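You operate a simulated robot arm through the tools that you are given. There is no shell and no other tool.

Carry out the task below with a simulated robot arm. There is one attempt and no reset: what you move stays moved.

## Task
Home the track, zero the counter and run it in for one lap.
Fine: mode knob to HOME and start, then to RUN and start; press the stop button when it stands.

The check looks at the end state, three seconds after you hand in, the way a careful person would. Anything else that was tipped, shoved, dropped, spilled or broken makes it a failure.

## Robot
A 6-joint arm with a two-finger gripper on a trunk, on a base that drives. Base frame: it is fixed to the floor where the robot stands at the start and does not move with it; the origin is under the middle of the robot, x ahead of it, y to its left, z up. Lengths are in mm, angles in rad, forces in N, time in s.
With the tool pointing down near the work surface it reaches from about 180 to 760 mm from the robot's upright axis, wherever it stands. Its first joint turns from -2.897 to 2.897 rad. Places, roughly: control box [1300, 1500, 1200]; key switch [1300, 1600, 1000]; main switch [1400, 1600, 1000]; mode knob [1400, 1600, 1200]; pitch knob [1200, 1600, 1200]; speed knob [1300, 1600, 1200]; start button [1400, 1600, 1100]; stop button [1100, 1600, 1000]; zero button [1100, 1600, 1400]. Payload 1.66 kg.
The TCP is the grasp point between the finger pads, 16 mm short of the fingertips. In the tool frame z runs along the fingers and y along their closing line. The gripper opens to 111 mm. The gripper's body begins 104 mm behind the TCP.
Orientation is that of the tool frame in the base frame, as a unit quaternion [x, y, z, w]. With the fingers straight down and closing along the base's y, the tool's x points along the base's -x, its y along +y and its z along -z.

## Interface
- The arm moves only by the tool move_arm. Its argument "deltas" is a list of rows, each a list of 7 numbers: the shift along the tool's x, y, z in units of 30 mm (1.0 is 30 mm), then the turn, a rotation vector about the tool's x, y, z in units of 8 degrees (1.0 is 8 degrees), then the opening in per cent of the stroke, from 0 (shut) to 100 (fully open). In form: [[tx, ty, tz, ax, ay, az, gripper], ...]. A call has 1 to 20 rows; each row shifts and turns the commanded pose from where the row before left it, along the tool's axes as they then stand. A call with a number of a shift or a turn outside -1 to 1 is refused whole. A row lasts 0.2 s, in which the tool goes at most 50 mm and 0.15 rad; a call with a longer step from one row to the next is refused whole, and so is a gripper value outside its range. A pose out of reach is approached as far as the arm can. The call stops where the force on the tool passes 40 N (or 10 N more than at its start, if that is more) or the arm is blocked; 0.2 s more then pass. The fingers move at their own pace and stop on an object; they squeeze with about 32 N. The grip force told is the motor's: it shows also when the fingers shut on nothing. Time passes only in rows, and 0.2 s behind the last, so rows that do not move let the fingers close. It gives the time, the measured TCP pose, the force on the tool (base axes), the opening and the grip force at its end, in the units of the frame above (readings bear some noise), with the torque about the TCP (base axes, N m) and any sound that the robot's microphone picked up, and new pictures: "pictures" is both (left out), scene, wrist or none.
- Cameras (640 x 400 px; columns grow to the right, rows downward): "scene" is now at [66.7, 174.7, 1549.3]; the picture's right is [-0.16, -0.99, 0.00], its down [-0.52, 0.08, -0.85] and it looks along [0.84, -0.13, -0.52] (base axes); focal length 248 px, centre (320, 200). "wrist" rides on the gripper at [70, 14, -143] in the tool frame; the picture's right is [-0.19, 0.98, 0.00], its down [-0.87, -0.17, -0.47] and it looks along [-0.46, -0.09, 0.88] (tool axes); focal length 230 px, centre (320, 200). There is no depth. A picture from a camera that has moved, and an enlarged one, comes with that camera's place and axes in the base frame and with its lens.
- raise_lower(by): slides the trunk up (or, below 0, down) by that many mm; the arm and the scene camera ride with it, the base frame stays. It gives what a move gives, with no picture.
- base_move(legs): drives the robot by 1 to 6 legs, each [ahead, left, turn to the left] in mm, mm and rad, along the robot's own axes; the way and the turn of a leg run together, so that a leg with both is an arc; at most 1500 mm and 3.142 rad a leg. The arm and the cameras ride along, it lands a little off, and it stops where it bumps. It gives what a move gives, and a new picture of the scene camera.
- pan_tilt(pan, tilt): turns the head with the scene camera to pan (to the left, within 2.094 rad either way) and tilt (down, from -0.506 to 1.204), counted from straight ahead of the robot. It gives what a move gives, and a new picture of the scene camera.
- zoom(camera, box): a new picture of the part [left, top, right, bottom] of that camera's present view, enlarged. The clock stands still meanwhile.
- job_done(): hands the job in; it is judged then, once.

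Places have to be worked out from the pictures, the camera data and where the tool is seen. Open the gripper and draw the arm clear of the work before you hand the job in, unless the task says otherwise.

The tools are called after "Request:" as name(argument=value, ...) on one line, values as JSON. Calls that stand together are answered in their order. move_arm: Moves the arm, as the interface text tells. Its arguments: {"type":"object","properties":{"deltas":{"type":"array","items":{"type":"array","items":{"type":"number"}}},"pictures":{"type":"string","enum":["both","scene","wrist","none"]}},"required":["deltas"]} The other tools are called the same way: raise_lower (by) slides the trunk up or down; base_move (legs) drives the base; pan_tilt (pan, tilt) turns the head that bears the scene camera; zoom (camera, box) takes an enlarged picture of a part of a camera's view; job_done () hands the job in.

At the start:

```text
t: 0.0
tcp_pos: [430.4, -120.2, 1131.2]
tool_rot: [0.001, 1.0, 0.0, 0.0]
wrist_force: [-0.7, -0.5, 0.2]
moment: [0.0, 0.02, -0.01]
grip_width: 111.0
gripper_force: 0.0
trunk travel left (down, up): [-125.0, 465.0]
robot x, y, heading: [1.7, -3.2, -0.001]
head pan, tilt: [-0.157, 0.55]
```

scene: 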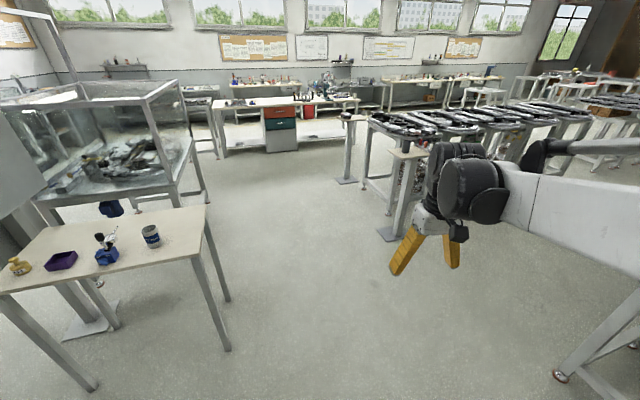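
wrist: 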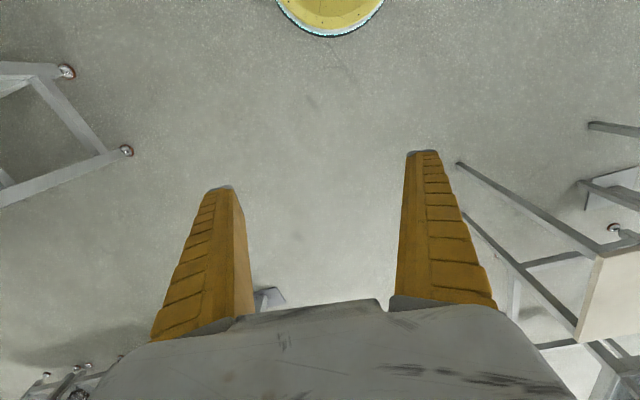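

The control box should be ahead and to the left, outside the current view. I turn the head left to look for it.

Request:
pan_tilt(pan=0.8, tilt=0.3)

```text
t: 1.2
tcp_pos: [430.9, -122.2, 1130.4]
tool_rot: [0.0, 1.0, 0.0, 0.0]
wrist_force: [0.6, 0.1, 0.0]
moment: [0.01, 0.0, 0.0]
grip_width: 110.9
gripper_force: 0.1
trunk travel left (down, up): [-125.0, 465.0]
robot x, y, heading: [-2.4, 2.8, -0.001]
head pan, tilt: [0.799, 0.3]
camera scene: at [43.2, 255.7, 1572.2], right [0.72, -0.7, 0.0], down [-0.21, -0.21, -0.96], along [0.67, 0.68, -0.3], focal length 248 px, centre (320, 200)
```

scene: 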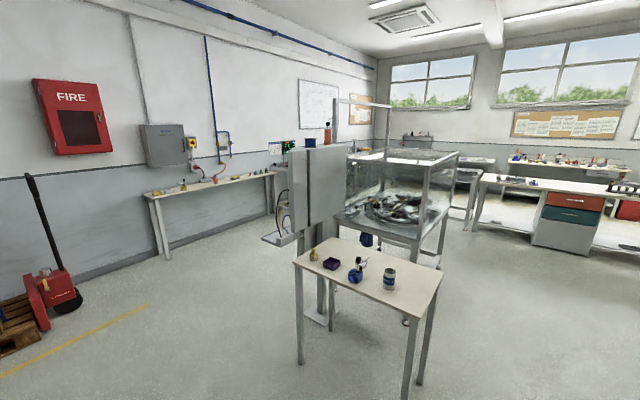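

The grey box at the centre seems to be the control box, with its panel facing away from me (+y). I zoom in to see it.

Request:
zoom(camera="scene", box=[220, 80, 480, 340])

Request:
zoom(camera="scene", box=[250, 120, 350, 260])

```text
1.54 times, centred on (350, 210) of scene
camera zoom: at [43.2, 255.7, 1572.2], right [0.72, -0.7, 0.0], down [-0.21, -0.21, -0.96], along [0.67, 0.68, -0.3], focal length 382 px, centre (274, 185)
```

zoom: 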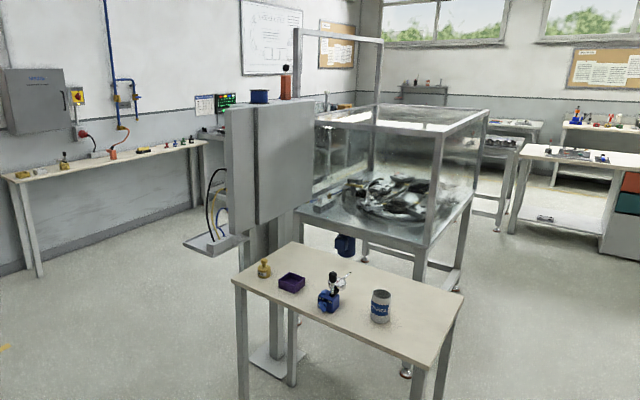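

```text
2.86 times, centred on (300, 190) of scene
camera zoom: at [43.2, 255.7, 1572.2], right [0.72, -0.7, 0.0], down [-0.21, -0.21, -0.96], along [0.67, 0.68, -0.3], focal length 710 px, centre (377, 229)
```

zoom: 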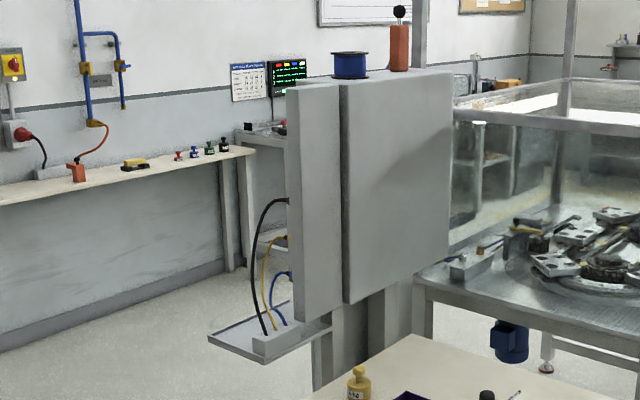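

The panel faces away from me, so I have to go round the box on its left side, where there is about 1.8 m of free floor before the wall bench. I drive left in two legs, then look.

Request:
base_move(legs=[[0, 1200, 0], [0, 1000, 0]])

Request:
pan_tilt(pan=-0.5, tilt=0.4)

```text
t: 12.1
tcp_pos: [432.7, 2079.2, 1131.1]
tool_rot: [-0.002, 1.0, 0.0, 0.0]
wrist_force: [0.0, 0.4, -0.1]
moment: [-0.01, 0.01, 0.0]
grip_width: 110.8
gripper_force: 0.2
trunk travel left (down, up): [-125.0, 465.0]
robot x, y, heading: [1.5, 2197.4, 0.008]
head pan, tilt: [0.799, 0.3]
camera scene: at [43.9, 2454.4, 1572.2], right [0.72, -0.7, 0.0], down [-0.21, -0.21, -0.96], along [0.66, 0.69, -0.3], focal length 248 px, centre (320, 200)
```

scene: 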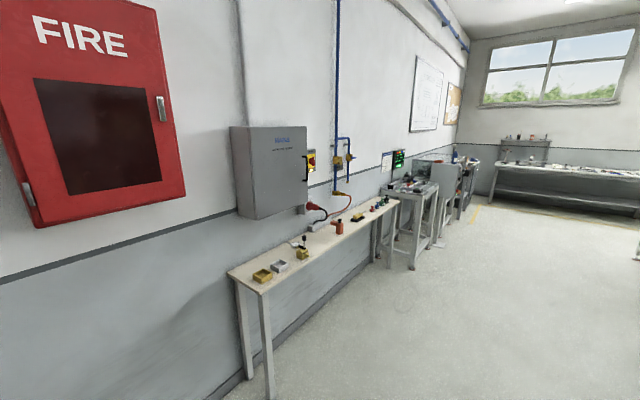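

```text
t: 13.6
tcp_pos: [430.9, 2079.5, 1129.5]
tool_rot: [-0.002, 1.0, 0.0, -0.001]
wrist_force: [0.0, 0.5, 0.1]
moment: [0.01, -0.01, 0.04]
grip_width: 110.9
gripper_force: 0.0
trunk travel left (down, up): [-125.0, 465.0]
robot x, y, heading: [1.4, 2199.3, 0.001]
head pan, tilt: [-0.499, 0.4]
camera scene: at [60.5, 2343.0, 1563.0], right [-0.48, -0.88, 0.0], down [-0.34, 0.19, -0.92], along [0.81, -0.44, -0.39], focal length 248 px, centre (320, 200)
```

scene: 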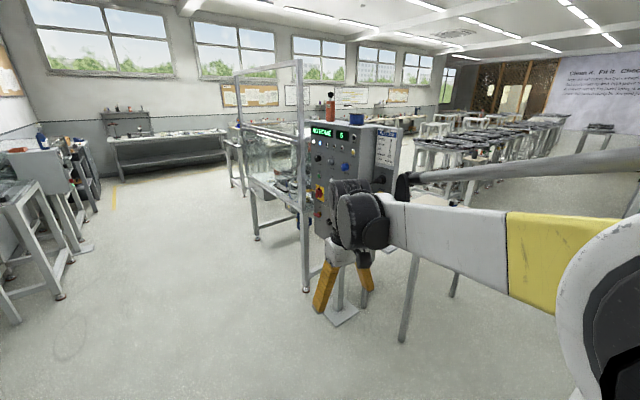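

The panel is now visible and faces +y. I zoom in on it.

Request:
zoom(camera="scene", box=[280, 90, 420, 240])

```text
2.67 times, centred on (350, 165) of scene
camera zoom: at [60.5, 2343.0, 1563.0], right [-0.48, -0.88, 0.0], down [-0.34, 0.19, -0.92], along [0.81, -0.44, -0.39], focal length 662 px, centre (240, 293)
```

zoom: 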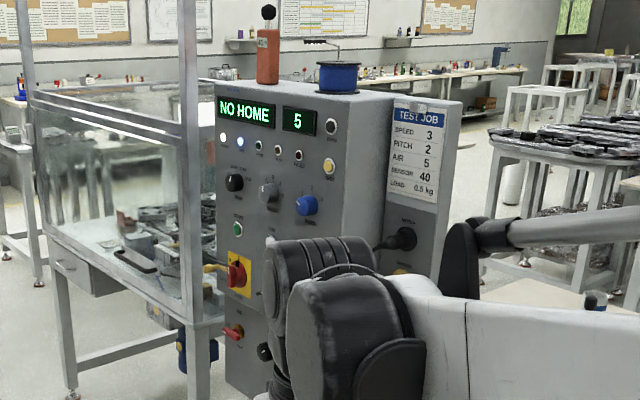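

The panel carries the displays ("NO HOME", counter 5), lamps, knobs and switches. I drive in front of it, keep a safe distance, and turn to face it (-y).

Request:
base_move(legs=[[1250, 250, 0], [0, 0, -1.571]])

Request:
pan_tilt(pan=0.0, tilt=0.4)

```text
t: 23.8
tcp_pos: [1132.4, 2017.0, 1130.7]
tool_rot: [0.708, 0.707, 0.0, 0.0]
wrist_force: [-0.6, -0.8, 0.2]
moment: [-0.03, -0.01, -0.01]
grip_width: 111.1
gripper_force: 0.1
trunk travel left (down, up): [-125.0, 465.0]
robot x, y, heading: [1251.3, 2446.2, -1.571]
head pan, tilt: [-0.499, 0.4]
camera scene: at [1397.4, 2385.8, 1563.0], right [-0.88, 0.48, 0.0], down [0.19, 0.34, -0.92], along [-0.44, -0.81, -0.39], focal length 248 px, centre (320, 200)
```

scene: 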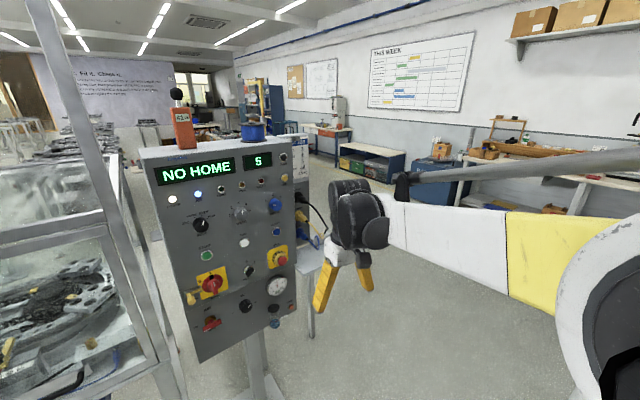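

```text
t: 24.8
tcp_pos: [1132.9, 2017.8, 1130.5]
tool_rot: [0.707, 0.707, 0.0, -0.001]
wrist_force: [0.0, 0.6, 0.2]
moment: [0.0, 0.0, -0.02]
grip_width: 110.8
gripper_force: 0.1
trunk travel left (down, up): [-125.0, 465.0]
robot x, y, heading: [1253.6, 2450.9, -1.578]
head pan, tilt: [0.0, 0.4]
camera scene: at [1441.7, 2374.4, 1563.0], right [-1.0, 0.0, 0.0], down [0.0, 0.39, -0.92], along [0.0, -0.92, -0.39], focal length 248 px, centre (320, 200)
```

scene: 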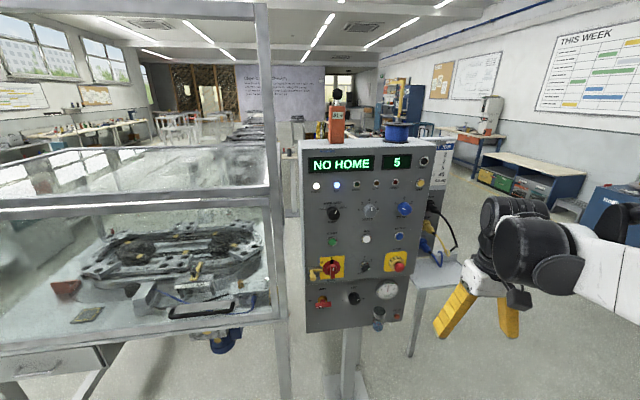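

Request:
zoom(camera="scene", box=[295, 135, 455, 235])

Request:
zoom(camera="scene", box=[295, 235, 455, 335])

Request:
zoom(camera="scene", box=[300, 170, 380, 220])

Request:
zoom(camera="scene", box=[355, 140, 435, 190])

Request:
zoom(camera="scene", box=[355, 190, 435, 240])

Request:
zoom(camera="scene", box=[0, 190, 290, 340])

```text
4.00 times, centred on (375, 185) of scene
camera zoom: at [1441.7, 2374.4, 1563.0], right [-1.0, 0.0, 0.0], down [0.0, 0.39, -0.92], along [0.0, -0.92, -0.39], focal length 993 px, centre (100, 260)
```

zoom: 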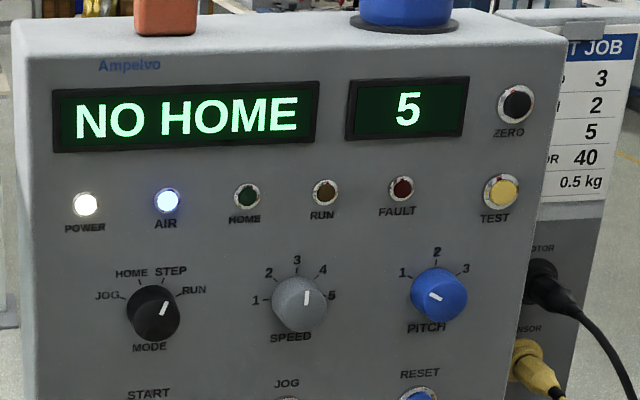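

```text
4.00 times, centred on (375, 285) of scene
camera zoom: at [1441.7, 2374.4, 1563.0], right [-1.0, 0.0, 0.0], down [0.0, 0.39, -0.92], along [0.0, -0.92, -0.39], focal length 993 px, centre (100, -140)
```

zoom: 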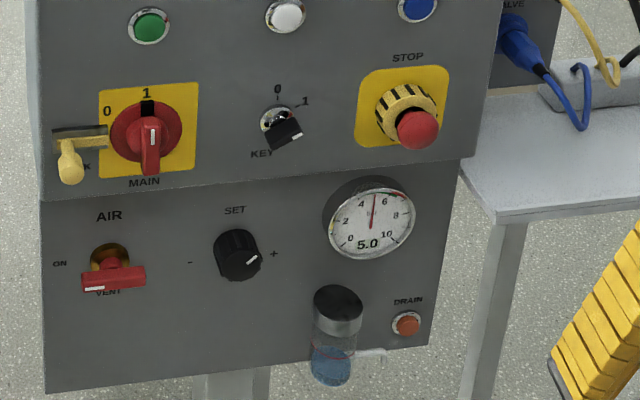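

```text
8.00 times, centred on (340, 195) of scene
camera zoom: at [1441.7, 2374.4, 1563.0], right [-1.0, 0.0, 0.0], down [0.0, 0.39, -0.92], along [0.0, -0.92, -0.39], focal length 1987 px, centre (160, 240)
```

zoom: 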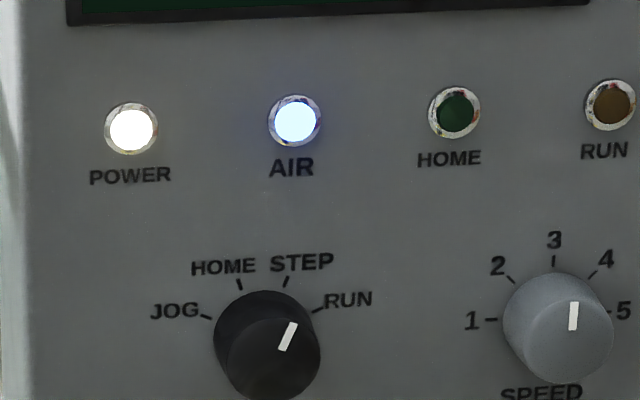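

```text
8.00 times, centred on (395, 165) of scene
camera zoom: at [1441.7, 2374.4, 1563.0], right [-1.0, 0.0, 0.0], down [0.0, 0.39, -0.92], along [0.0, -0.92, -0.39], focal length 1987 px, centre (-280, 480)
```

zoom: 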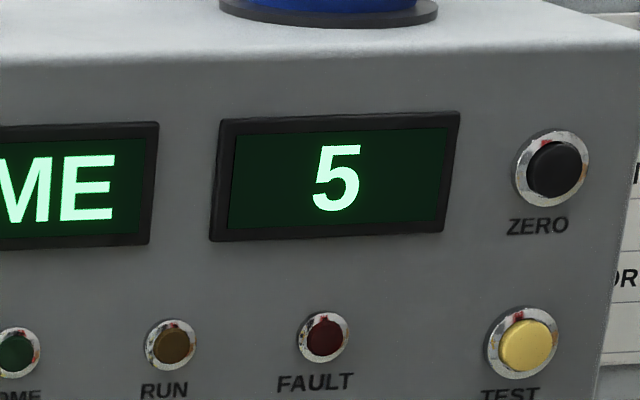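

```text
8.00 times, centred on (395, 215) of scene
camera zoom: at [1441.7, 2374.4, 1563.0], right [-1.0, 0.0, 0.0], down [0.0, 0.39, -0.92], along [0.0, -0.92, -0.39], focal length 1987 px, centre (-280, 80)
```

zoom: 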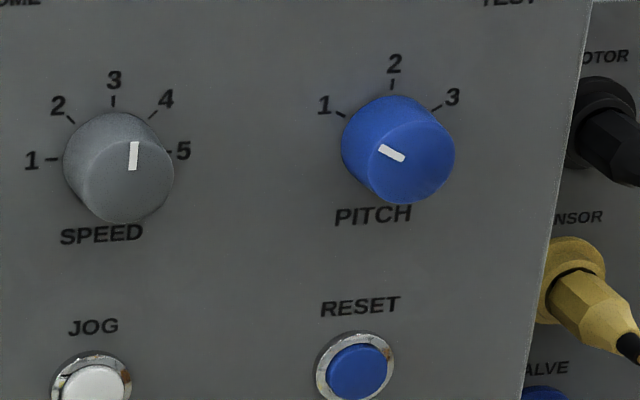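

```text
2.21 times, centred on (145, 265) of scene
camera zoom: at [1441.7, 2374.4, 1563.0], right [-1.0, 0.0, 0.0], down [0.0, 0.39, -0.92], along [0.0, -0.92, -0.39], focal length 548 px, centre (706, 57)
```

zoom: 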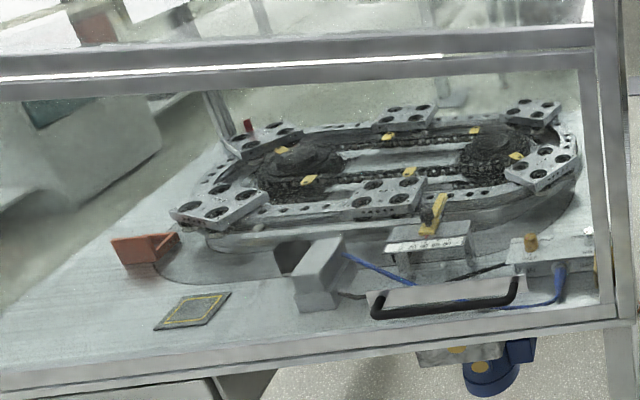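

The mode knob points near STEP, speed points to 3 and pitch seems to point to 1, while the sheet says 2. Before I plan, I look closer at the knob, the key, the stop button and the items on top.

Request:
zoom(camera="scene", box=[345, 245, 425, 295])

Request:
zoom(camera="scene", box=[300, 245, 360, 310])

Request:
zoom(camera="scene", box=[315, 80, 455, 150])

Request:
zoom(camera="scene", box=[400, 130, 480, 270])

Request:
zoom(camera="scene", box=[315, 195, 355, 220])

```text
8.00 times, centred on (385, 270) of scene
camera zoom: at [1441.7, 2374.4, 1563.0], right [-1.0, 0.0, 0.0], down [0.0, 0.39, -0.92], along [0.0, -0.92, -0.39], focal length 1987 px, centre (-200, -360)
```

zoom: 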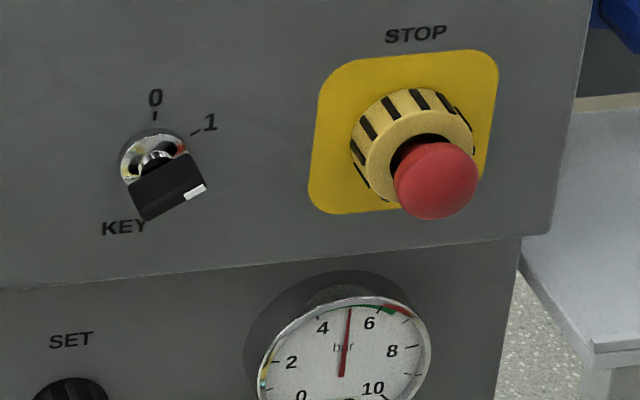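

```text
6.15 times, centred on (330, 278) of scene
camera zoom: at [1441.7, 2374.4, 1563.0], right [-1.0, 0.0, 0.0], down [0.0, 0.39, -0.92], along [0.0, -0.92, -0.39], focal length 1528 px, centre (258, -277)
```

zoom: 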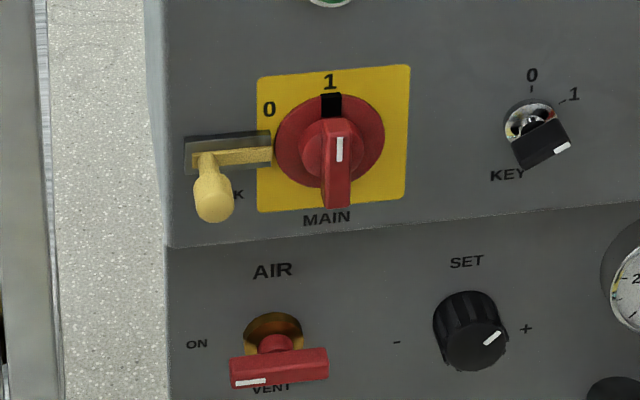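

```text
4.57 times, centred on (385, 115) of scene
camera zoom: at [1441.7, 2374.4, 1563.0], right [-1.0, 0.0, 0.0], down [0.0, 0.39, -0.92], along [0.0, -0.92, -0.39], focal length 1135 px, centre (23, 589)
```

zoom: 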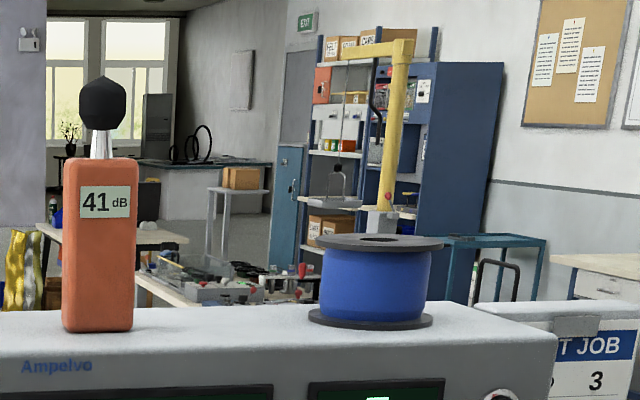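

```text
2.86 times, centred on (440, 200) of scene
camera zoom: at [1441.7, 2374.4, 1563.0], right [-1.0, 0.0, 0.0], down [0.0, 0.39, -0.92], along [0.0, -0.92, -0.39], focal length 710 px, centre (-23, 200)
```

zoom: 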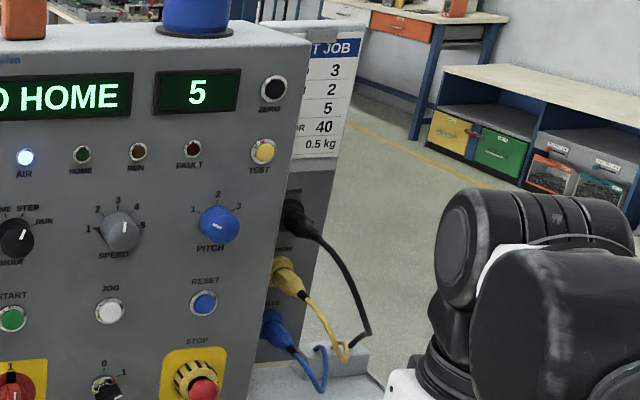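

```text
16.00 times, centred on (335, 208) of scene
camera zoom: at [1441.7, 2374.4, 1563.0], right [-1.0, 0.0, 0.0], down [0.0, 0.39, -0.92], along [0.0, -0.92, -0.39], focal length 3973 px, centre (80, 80)
```

zoom: 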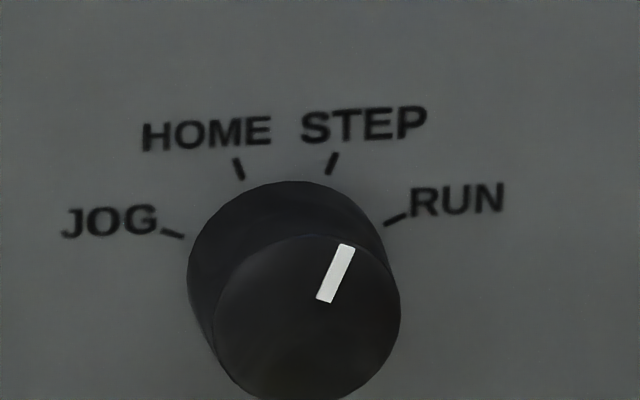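

The key is at 1, main at 1, air reads 5.0, mode is at STEP and speed at 3. I extend the arm a little towards the panel and pitch the tool horizontal (facing -y), still well short of the panel.

Request:
move_arm(deltas=[[-1, 0, 0, 0, 0, 0, 60], [-1, 0, 0, 0, 0, 0, 60], [-1, 0, 0, 0, 0, 0, 60], [-1, 0, 0, 0, 0, 0, 60], [0, 0, 0, 0, -1, 0, 60], [0, 0, 0, 0, -1, 0, 60], [0, 0, 0, 0, -1, 0, 60], [0, 0, 0, 0, -1, 0, 60], [0, 0, 0, 0, -1, 0, 60], [0, 0, 0, 0, -1, 0, 60], [0, 0, 0, 0, -1, 0, 60], [0, 0, 0, 0, -1, 0, 60], [0, 0, 0, 0, -1, 0, 60], [0, 0, 0, 0, -1, 0, 60], [0, 0, 0, 0, -1, 0, 60], [0, 0, 0, 0, -0.25, 0, 60]])

```text
t: 28.2
tcp_pos: [1131.1, 1893.9, 1144.8]
tool_rot: [0.501, 0.501, -0.5, 0.499]
wrist_force: [0.3, -0.7, 0.8]
moment: [0.01, 0.01, 0.02]
grip_width: 68.2
gripper_force: 1.5
out of reach, approached as far as the arm can: row 15, 16
trunk travel left (down, up): [-125.0, 465.0]
robot x, y, heading: [1253.5, 2449.8, -1.571]
head pan, tilt: [0.0, 0.4]
camera scene: at [1441.7, 2374.3, 1563.0], right [-1.0, 0.0, 0.0], down [0.0, 0.39, -0.92], along [0.0, -0.92, -0.39], focal length 248 px, centre (320, 200)
camera wrist: at [1145.1, 2037.5, 1075.2], right [0.98, 0.0, 0.19], down [-0.17, 0.47, 0.87], along [-0.09, -0.88, 0.46], focal length 230 px, centre (320, 200)
```

scene: 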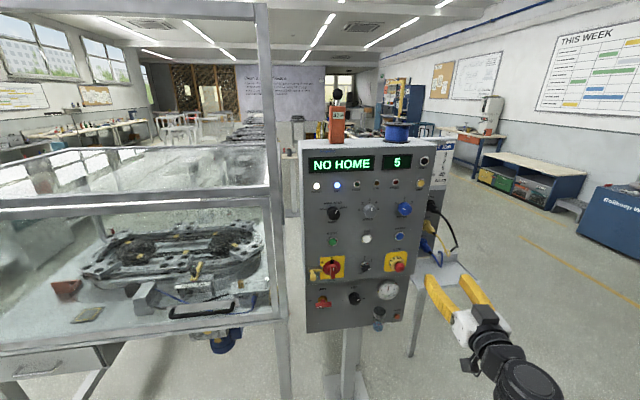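
wrist: 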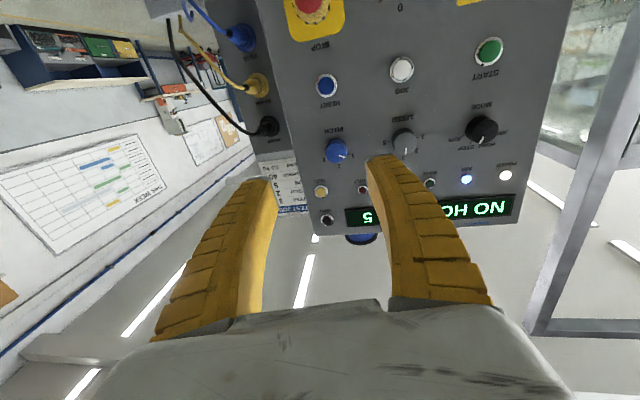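

The tool is horizontal and close to a reach limit at this height, and it cannot go lower relative to the trunk. I lower the trunk and drive 120 mm closer.

Request:
raise_lower(by=-120)

Request:
base_move(legs=[[120, 0, 0]])

```text
t: 29.7
tcp_pos: [1131.1, 1893.7, 1023.5]
tool_rot: [0.501, 0.5, -0.5, 0.499]
wrist_force: [0.1, 0.0, -0.8]
moment: [0.04, 0.0, -0.01]
grip_width: 68.2
gripper_force: 1.3
trunk travel left (down, up): [-5.0, 585.0]
robot x, y, heading: [1257.3, 2451.6, -1.575]
head pan, tilt: [0.0, 0.4]
```

```text
t: 30.9
tcp_pos: [1130.0, 1773.8, 1024.7]
tool_rot: [0.501, 0.5, -0.5, 0.499]
wrist_force: [0.3, 0.0, 0.5]
moment: [0.01, 0.0, -0.01]
grip_width: 68.4
gripper_force: 1.2
trunk travel left (down, up): [-5.0, 585.0]
robot x, y, heading: [1254.9, 2327.8, -1.573]
head pan, tilt: [0.0, 0.4]
camera scene: at [1441.6, 2254.6, 1443.0], right [-1.0, 0.0, 0.0], down [0.0, 0.39, -0.92], along [0.0, -0.92, -0.39], focal length 248 px, centre (320, 200)
```

scene: 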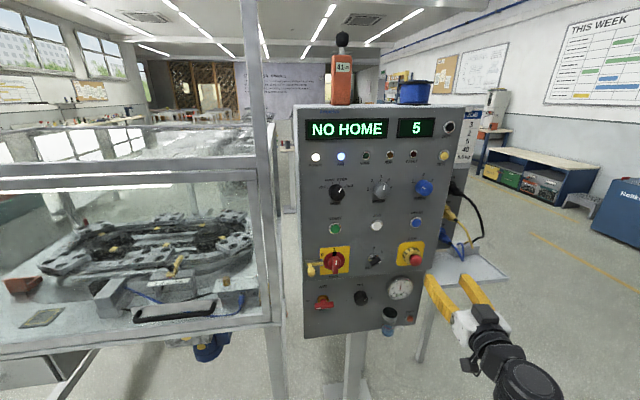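

I take enlarged views of the panel from here to triangulate the controls.

Request:
zoom(camera="scene", box=[295, 100, 455, 200])

Request:
zoom(camera="scene", box=[295, 180, 455, 280])

Request:
zoom(camera="scene", box=[280, 90, 480, 350])

```text
4.00 times, centred on (375, 150) of scene
camera zoom: at [1441.6, 2254.6, 1443.0], right [-1.0, 0.0, 0.0], down [0.0, 0.39, -0.92], along [0.0, -0.92, -0.39], focal length 993 px, centre (100, 400)
```

zoom: 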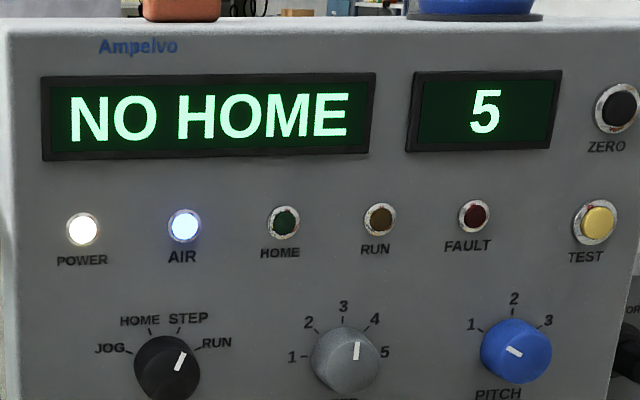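

```text
4.00 times, centred on (375, 230) of scene
camera zoom: at [1441.6, 2254.6, 1443.0], right [-1.0, 0.0, 0.0], down [0.0, 0.39, -0.92], along [0.0, -0.92, -0.39], focal length 993 px, centre (100, 80)
```

zoom: 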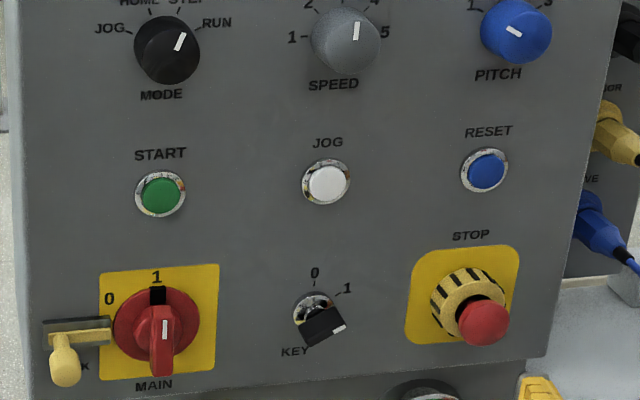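

```text
1.54 times, centred on (380, 220) of scene
camera zoom: at [1441.6, 2254.6, 1443.0], right [-1.0, 0.0, 0.0], down [0.0, 0.39, -0.92], along [0.0, -0.92, -0.39], focal length 382 px, centre (228, 169)
```

zoom: 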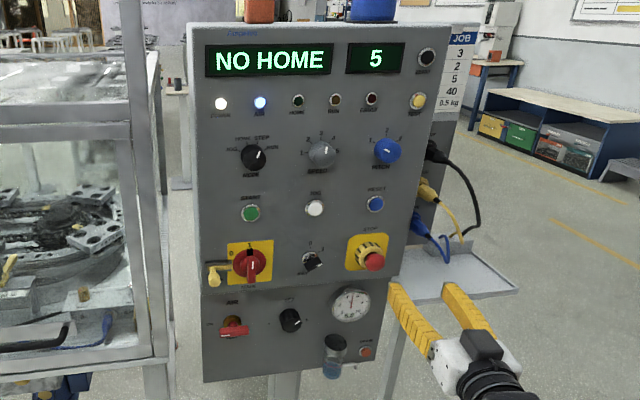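

Triangulation puts START near (1397, 1613, 1080) and the MODE knob near (1397, 1613, 1198). The panel is yawed about 8° (its normal is roughly (-0.14, 0.99, 0)). I yaw the tool by 8° and move it about 120 mm in front of the MODE knob.

Request:
move_arm(deltas=[[0, 0, 0, -1, 0, 0, 65], [-0.644, 0.895, 0.28, 0, 0, 0, 65], [-0.644, 0.895, 0.28, 0, 0, 0, 65], [-0.644, 0.895, 0.28, 0, 0, 0, 65], [-0.644, 0.895, 0.28, 0, 0, 0, 65], [-0.644, 0.895, 0.28, 0, 0, 0, 65], [-0.644, 0.895, 0.28, 0, 0, 0, 65], [-0.644, 0.895, 0.28, 0, 0, 0, 65], [-0.644, 0.895, 0.28, 0, 0, 0, 65], [-0.644, 0.895, 0.28, 0, 0, 0, 65]])

```text
t: 33.1
tcp_pos: [1380.5, 1732.1, 1199.2]
tool_rot: [0.464, 0.534, -0.463, 0.534]
wrist_force: [-0.3, 0.2, -0.3]
moment: [-0.02, 0.02, 0.03]
grip_width: 73.5
gripper_force: 0.8
trunk travel left (down, up): [-5.0, 585.0]
robot x, y, heading: [1253.1, 2329.5, -1.569]
head pan, tilt: [0.0, 0.4]
camera scene: at [1441.7, 2254.6, 1443.0], right [-1.0, 0.0, 0.0], down [0.0, 0.39, -0.92], along [0.0, -0.92, -0.39], focal length 248 px, centre (320, 200)
camera wrist: at [1374.8, 1875.8, 1129.5], right [0.97, 0.14, 0.19], down [-0.23, 0.44, 0.87], along [0.03, -0.89, 0.46], focal length 230 px, centre (320, 200)
```

scene: 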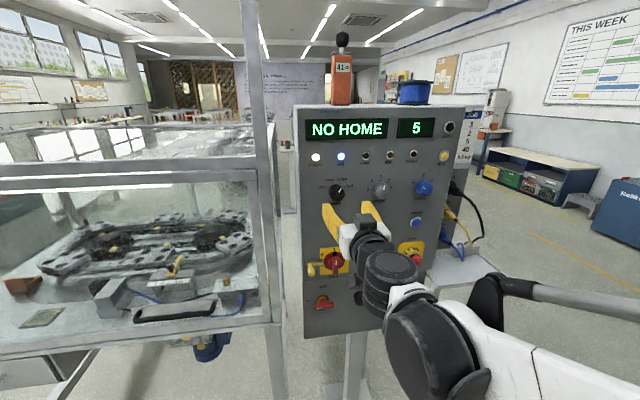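
wrist: 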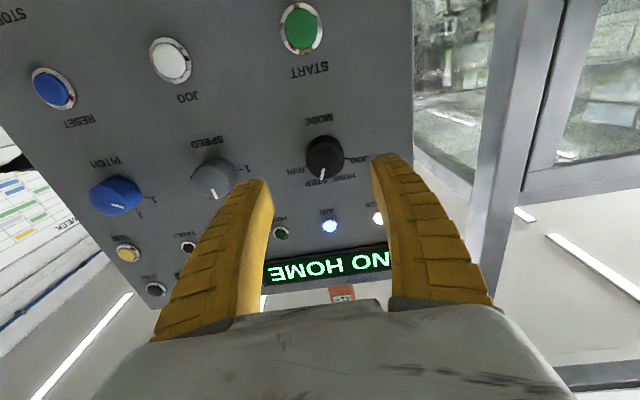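

The tool lines up well: the knob is near column 325, where the tool axis runs at 320. I zoom in to refine this.

Request:
zoom(camera="wrist", box=[260, 110, 420, 210])

Request:
zoom(camera="scene", box=[295, 160, 415, 235])

```text
4.00 times, centred on (340, 160) of wrist
camera zoom: at [1374.8, 1875.8, 1129.5], right [0.97, 0.14, 0.19], down [-0.23, 0.44, 0.87], along [0.03, -0.89, 0.46], focal length 920 px, centre (240, 360)
```

zoom: 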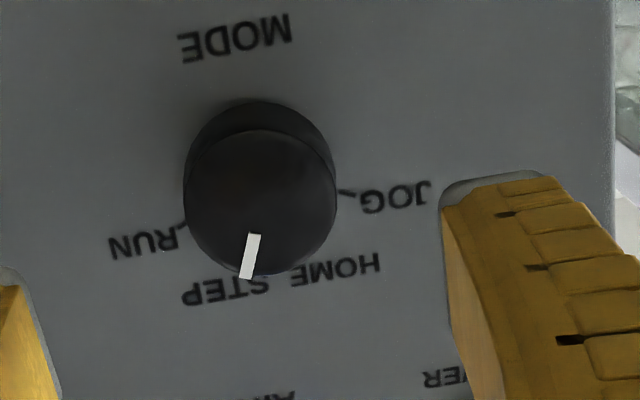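

```text
5.33 times, centred on (355, 198) of scene
camera zoom: at [1441.7, 2254.6, 1443.0], right [-1.0, 0.0, 0.0], down [0.0, 0.39, -0.92], along [0.0, -0.92, -0.39], focal length 1324 px, centre (133, 213)
```

zoom: 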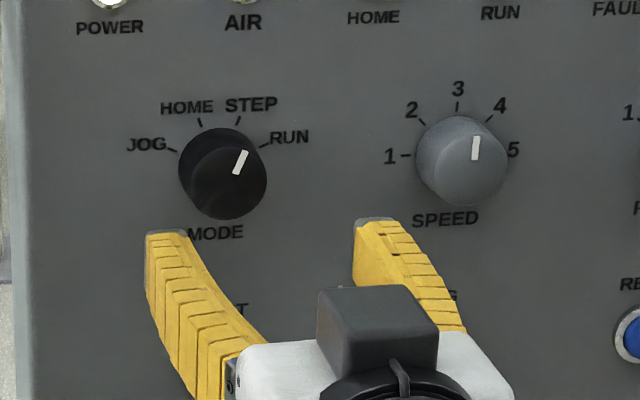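

The knob is about 5 mm to the tool's +y. I correct for that and move in 50 mm, leaving about 20 mm before the fingertips pass the knob face.

Request:
move_arm(deltas=[[0, 0.15, 0.8, 0, 0, 0, 65], [0, 0, 0.8, 0, 0, 0, 65], [0, 0, 0, 0, 0, 0, 65]])

Request:
zoom(camera="wrist", box=[240, 90, 400, 190])

Request:
zoom(camera="scene", box=[295, 160, 415, 235])

```text
t: 33.9
tcp_pos: [1392.8, 1683.4, 1198.8]
tool_rot: [0.464, 0.534, -0.463, 0.533]
wrist_force: [-0.1, 0.4, -0.1]
moment: [-0.04, -0.01, -0.02]
grip_width: 73.7
gripper_force: 1.1
trunk travel left (down, up): [-5.0, 585.0]
robot x, y, heading: [1254.3, 2328.2, -1.57]
head pan, tilt: [0.0, 0.4]
camera scene: at [1441.7, 2254.5, 1443.0], right [-1.0, 0.0, 0.0], down [0.0, 0.39, -0.92], along [0.0, -0.92, -0.39], focal length 248 px, centre (320, 200)
camera wrist: at [1386.2, 1828.0, 1128.5], right [0.97, 0.14, 0.19], down [-0.23, 0.44, 0.87], along [0.03, -0.89, 0.46], focal length 230 px, centre (320, 200)
```

scene: 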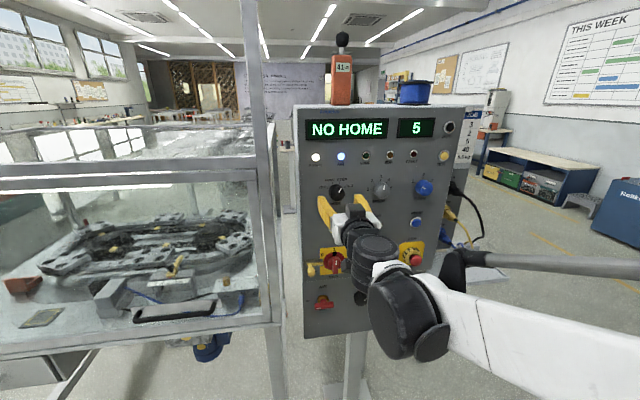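
wrist: 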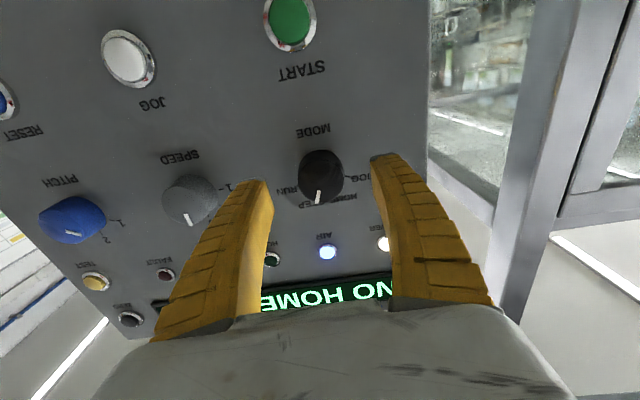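

```text
4.00 times, centred on (320, 140) of wrist
camera zoom: at [1386.2, 1828.0, 1128.5], right [0.97, 0.14, 0.19], down [-0.23, 0.44, 0.87], along [0.03, -0.89, 0.46], focal length 920 px, centre (320, 440)
```

zoom: 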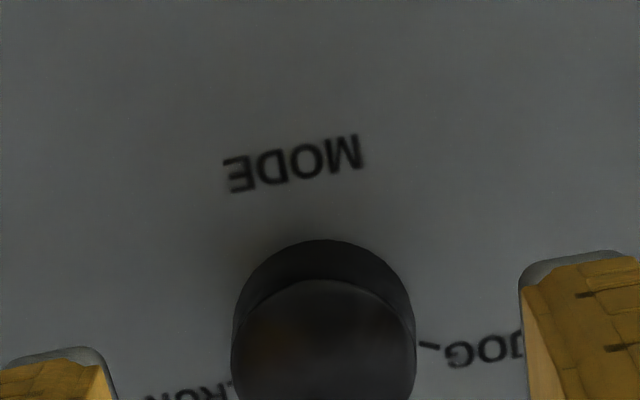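

```text
5.33 times, centred on (355, 198) of scene
camera zoom: at [1441.7, 2254.5, 1443.0], right [-1.0, 0.0, 0.0], down [0.0, 0.39, -0.92], along [0.0, -0.92, -0.39], focal length 1324 px, centre (133, 213)
```

zoom: 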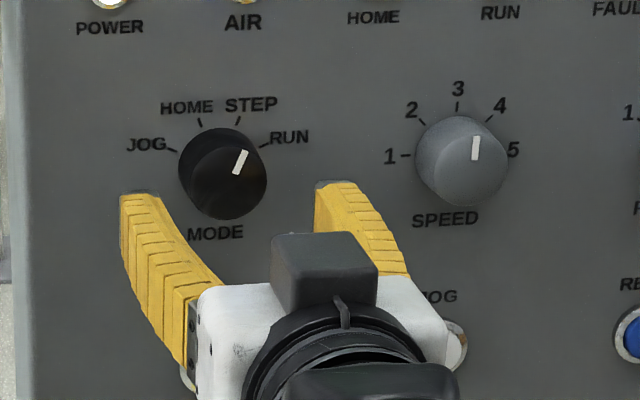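

The tool axis is centred on the knob, with the fingertips about 4 mm short of its face and the knob about 36 mm across. I advance 27 mm and close on the knob.

Request:
move_arm(deltas=[[0, 0, 0.45, 0, 0, 0, 65], [0, 0, 0.45, 0, 0, 0, 65], [0, 0, 0, 0, 0, 0, 32], [0, 0, 0, 0, 0, 0, 25], [0, 0, 0, 0, 0, 0, 25]])

Request:
zoom(camera="scene", box=[295, 160, 415, 235])

```text
t: 35.1
tcp_pos: [1394.9, 1657.8, 1197.3]
tool_rot: [0.464, 0.534, -0.463, 0.533]
wrist_force: [-3.3, 5.7, -11.9]
moment: [0.02, -0.03, -0.03]
grip_width: 36.7
gripper_force: 33.8
trunk travel left (down, up): [-5.0, 585.0]
robot x, y, heading: [1250.6, 2324.9, -1.58]
head pan, tilt: [0.0, 0.4]
camera scene: at [1441.3, 2254.7, 1443.0], right [-1.0, 0.0, 0.0], down [0.0, 0.39, -0.92], along [0.0, -0.92, -0.39], focal length 248 px, centre (320, 200)
camera wrist: at [1389.2, 1802.1, 1128.5], right [0.97, 0.14, 0.19], down [-0.23, 0.44, 0.87], along [0.03, -0.89, 0.46], focal length 230 px, centre (320, 200)
```

scene: 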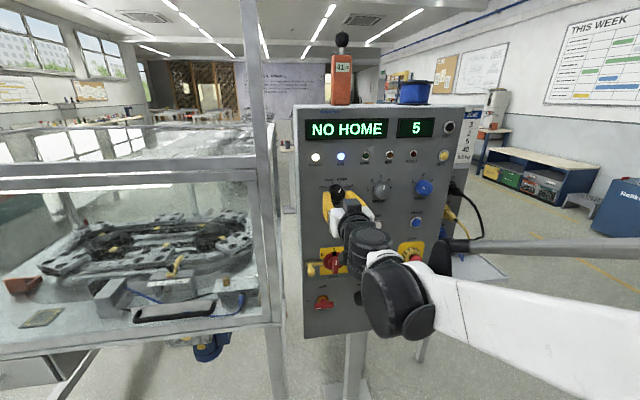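
wrist: 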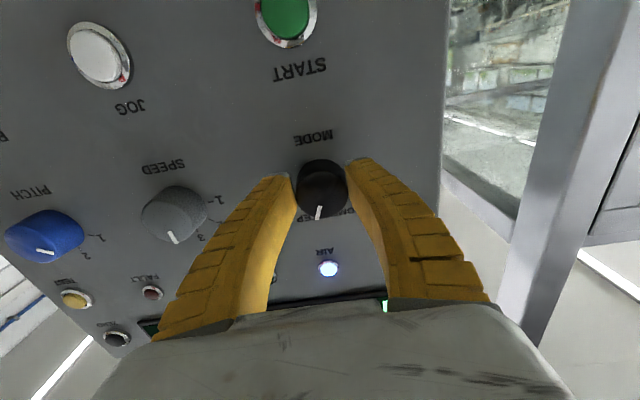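

```text
5.33 times, centred on (355, 198) of scene
camera zoom: at [1441.3, 2254.7, 1443.0], right [-1.0, 0.0, 0.0], down [0.0, 0.39, -0.92], along [0.0, -0.92, -0.39], focal length 1324 px, centre (133, 213)
```

zoom: 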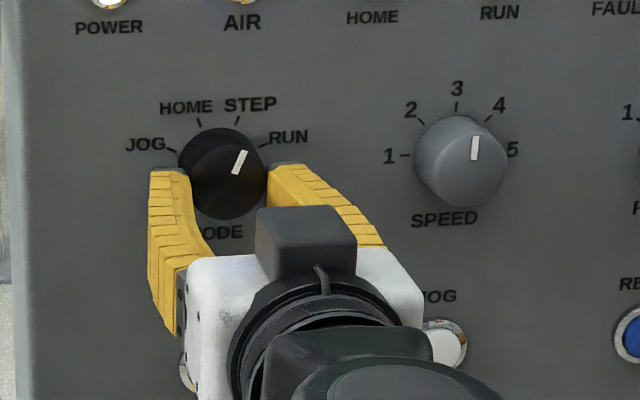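

I have the knob gripped. It needs to turn counter-clockwise seen from the front by about 45°, from STEP to HOME, which is a negative turn about tool z.

Request:
move_arm(deltas=[[0, 0, 0, 0, 0, -0.94, 25], [0, 0, 0, 0, 0, -0.94, 25], [0, 0, 0, 0, 0, -0.94, 25], [0, 0, 0, 0, 0, -0.94, 25], [0, 0, 0, 0, 0, -0.94, 25], [0, 0, 0, 0, 0, -0.94, 25], [0, 0, 0, 0, 0, 0, 25]])

Request:
zoom(camera="scene", box=[295, 100, 455, 200])

Request:
zoom(camera="scene", box=[295, 160, 415, 235])

```text
t: 36.7
tcp_pos: [1390.8, 1660.2, 1198.6]
tool_rot: [0.226, 0.671, -0.633, 0.314]
wrist_force: [-28.5, -6.8, 23.2]
moment: [-0.29, -0.3, -0.27]
grip_width: 33.8
gripper_force: 33.9
trunk travel left (down, up): [-5.0, 585.0]
robot x, y, heading: [1252.8, 2328.5, -1.572]
head pan, tilt: [0.0, 0.4]
camera scene: at [1437.0, 2255.6, 1443.9], right [-1.0, 0.0, 0.0], down [0.0, 0.39, -0.92], along [0.0, -0.92, -0.39], focal length 248 px, centre (320, 200)
camera wrist: at [1332.4, 1795.6, 1141.2], right [0.82, 0.11, -0.56], down [0.43, 0.53, 0.73], along [0.38, -0.84, 0.39], focal length 230 px, centre (320, 200)
```

scene: 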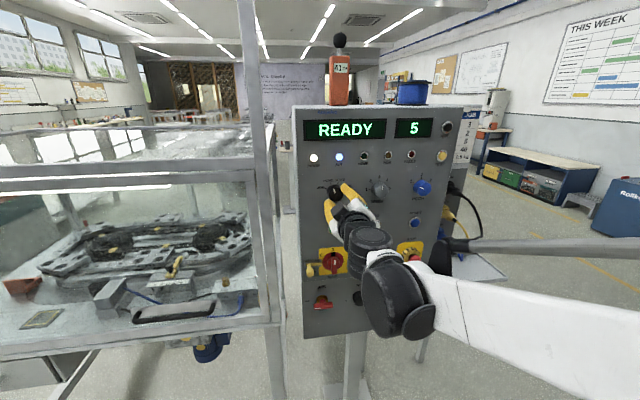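
wrist: 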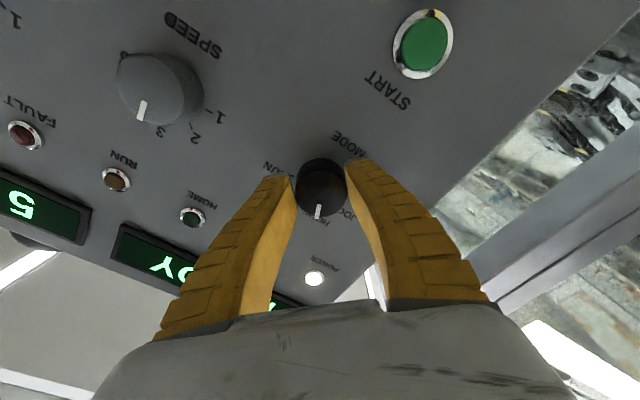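

```text
4.00 times, centred on (375, 150) of scene
camera zoom: at [1437.0, 2255.6, 1443.9], right [-1.0, 0.0, 0.0], down [0.0, 0.39, -0.92], along [0.0, -0.92, -0.39], focal length 993 px, centre (100, 400)
```

zoom: 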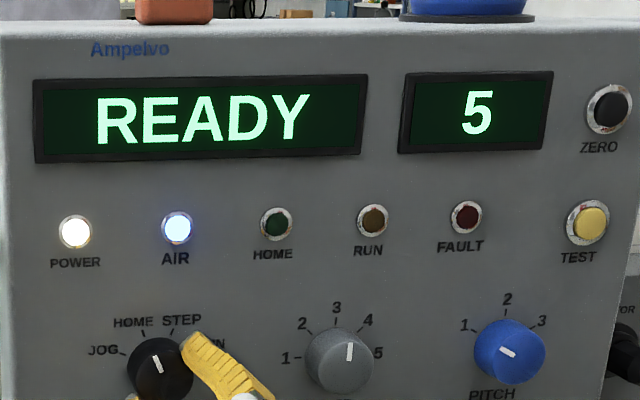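

```text
5.33 times, centred on (355, 198) of scene
camera zoom: at [1437.0, 2255.6, 1443.9], right [-1.0, 0.0, 0.0], down [0.0, 0.39, -0.92], along [0.0, -0.92, -0.39], focal length 1324 px, centre (133, 213)
```

zoom: 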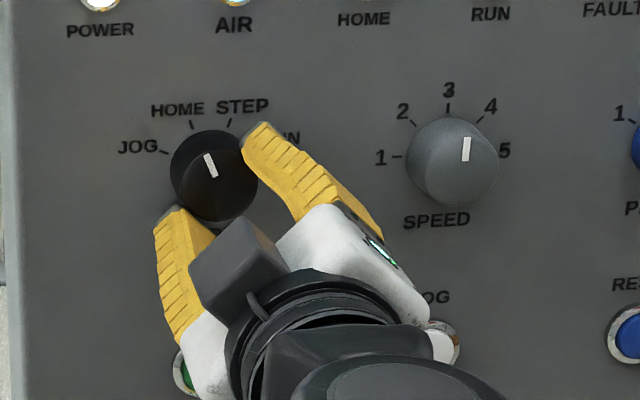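

The display now says READY and the pointer is on HOME. I open the gripper, back off along the tool axis and turn the wrist back level.

Request:
move_arm(deltas=[[0, 0, 0, 0, 0, 0, 60], [0, 0, 0, 0, 0, 0, 65], [0, 0, -0.9, 0, 0, 0, 65], [0, 0, -0.9, 0, 0, 0, 65], [0, 0, -0.9, 0, 0, 0, 40], [0, 0, 0, 0, 0, 0.94, 0], [0, 0, 0, 0, 0, 0.94, 0], [0, 0, 0, 0, 0, 0.94, 0], [0, 0, 0, 0, 0, 0.94, 0], [0, 0, 0, 0, 0, 0.94, 0], [0, 0, 0, 0, 0, 0.94, 0]])

Request:
zoom(camera="scene", box=[295, 130, 415, 205])

```text
t: 39.1
tcp_pos: [1383.9, 1738.9, 1198.7]
tool_rot: [0.465, 0.534, -0.463, 0.534]
wrist_force: [0.3, -0.4, 0.1]
moment: [0.03, 0.01, -0.03]
grip_width: 0.1
gripper_force: 28.8
trunk travel left (down, up): [-5.0, 585.0]
robot x, y, heading: [1253.6, 2326.6, -1.576]
head pan, tilt: [0.0, 0.4]
camera scene: at [1441.7, 2254.7, 1443.0], right [-1.0, 0.0, 0.0], down [0.0, 0.39, -0.92], along [0.0, -0.92, -0.39], focal length 248 px, centre (320, 200)
camera wrist: at [1379.1, 1882.9, 1129.0], right [0.97, 0.14, 0.19], down [-0.23, 0.44, 0.87], along [0.03, -0.89, 0.46], focal length 230 px, centre (320, 200)
```

scene: 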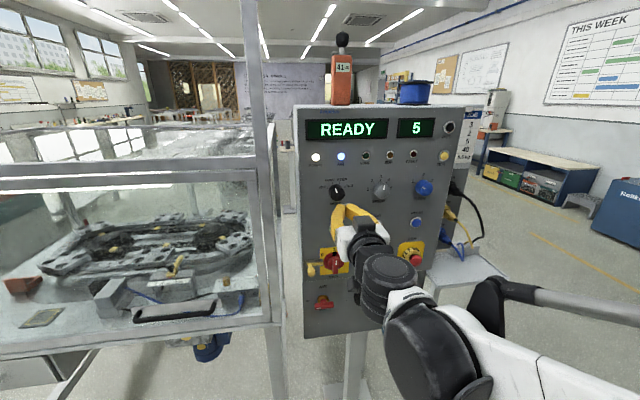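
wrist: 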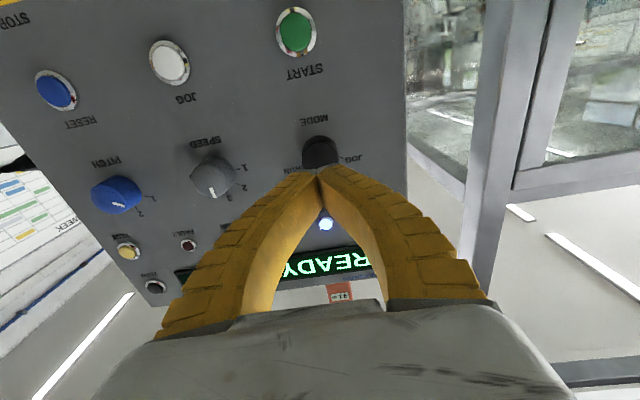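

```text
5.33 times, centred on (355, 168) of scene
camera zoom: at [1441.7, 2254.7, 1443.0], right [-1.0, 0.0, 0.0], down [0.0, 0.39, -0.92], along [0.0, -0.92, -0.39], focal length 1324 px, centre (133, 373)
```

zoom: 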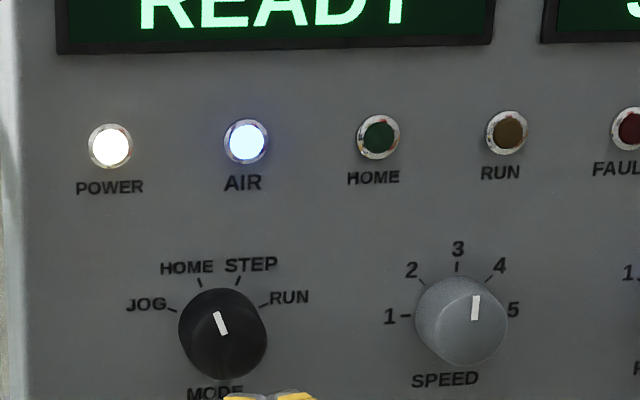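

HOME is set. START is about 115 mm below the mode knob, so I lower the shut fingers in front of it, still about 125 mm off the panel.

Request:
move_arm(deltas=[[0.97, 0, 0, 0, 0, 0, 0], [0.97, 0, 0, 0, 0, 0, 0], [0.97, 0, 0, 0, 0, 0, 0], [0.97, 0, 0, 0, 0, 0, 0], [0, 0, 0, 0, 0, 0, 0]])

Request:
zoom(camera="wrist", box=[240, 100, 400, 200])

Request:
zoom(camera="scene", box=[295, 190, 415, 265])

```text
t: 40.3
tcp_pos: [1383.8, 1739.9, 1082.0]
tool_rot: [0.465, 0.534, -0.464, 0.533]
wrist_force: [0.2, -0.2, -0.8]
moment: [-0.03, 0.01, 0.02]
grip_width: 0.0
gripper_force: 28.1
trunk travel left (down, up): [-5.0, 585.0]
robot x, y, heading: [1253.7, 2329.9, -1.57]
head pan, tilt: [0.0, 0.4]
camera scene: at [1441.7, 2254.4, 1443.0], right [-1.0, 0.0, 0.0], down [0.0, 0.39, -0.92], along [0.0, -0.92, -0.39], focal length 248 px, centre (320, 200)
camera wrist: at [1378.7, 1883.1, 1012.9], right [0.97, 0.14, 0.19], down [-0.23, 0.44, 0.87], along [0.03, -0.89, 0.46], focal length 230 px, centre (320, 200)
```

scene: 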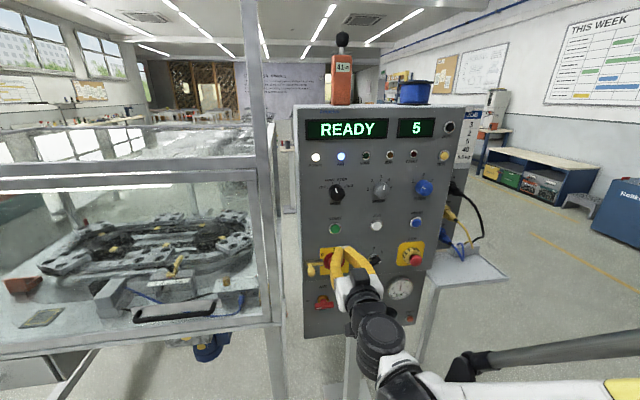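
wrist: 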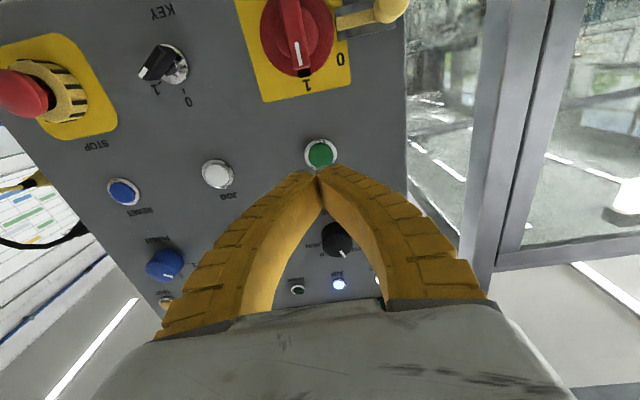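

```text
4.00 times, centred on (320, 150) of wrist
camera zoom: at [1378.7, 1883.1, 1012.9], right [0.97, 0.14, 0.19], down [-0.23, 0.44, 0.87], along [0.03, -0.89, 0.46], focal length 920 px, centre (320, 400)
```

zoom: 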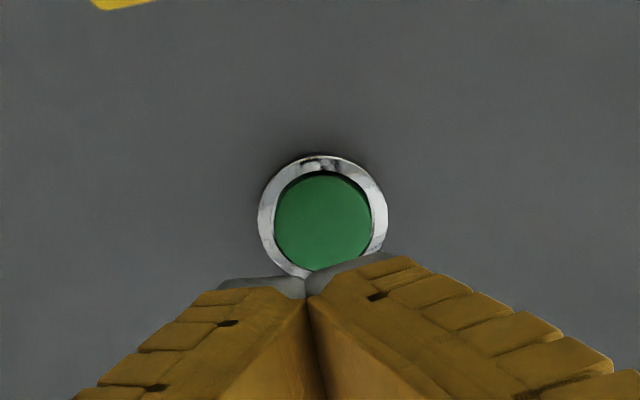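

```text
5.33 times, centred on (355, 228) of scene
camera zoom: at [1441.7, 2254.4, 1443.0], right [-1.0, 0.0, 0.0], down [0.0, 0.39, -0.92], along [0.0, -0.92, -0.39], focal length 1324 px, centre (133, 53)
```

zoom: 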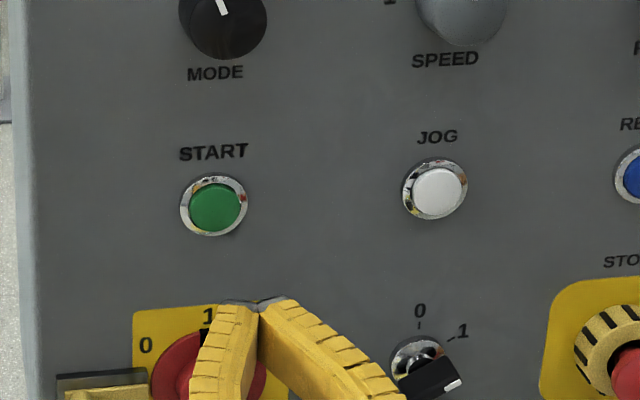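

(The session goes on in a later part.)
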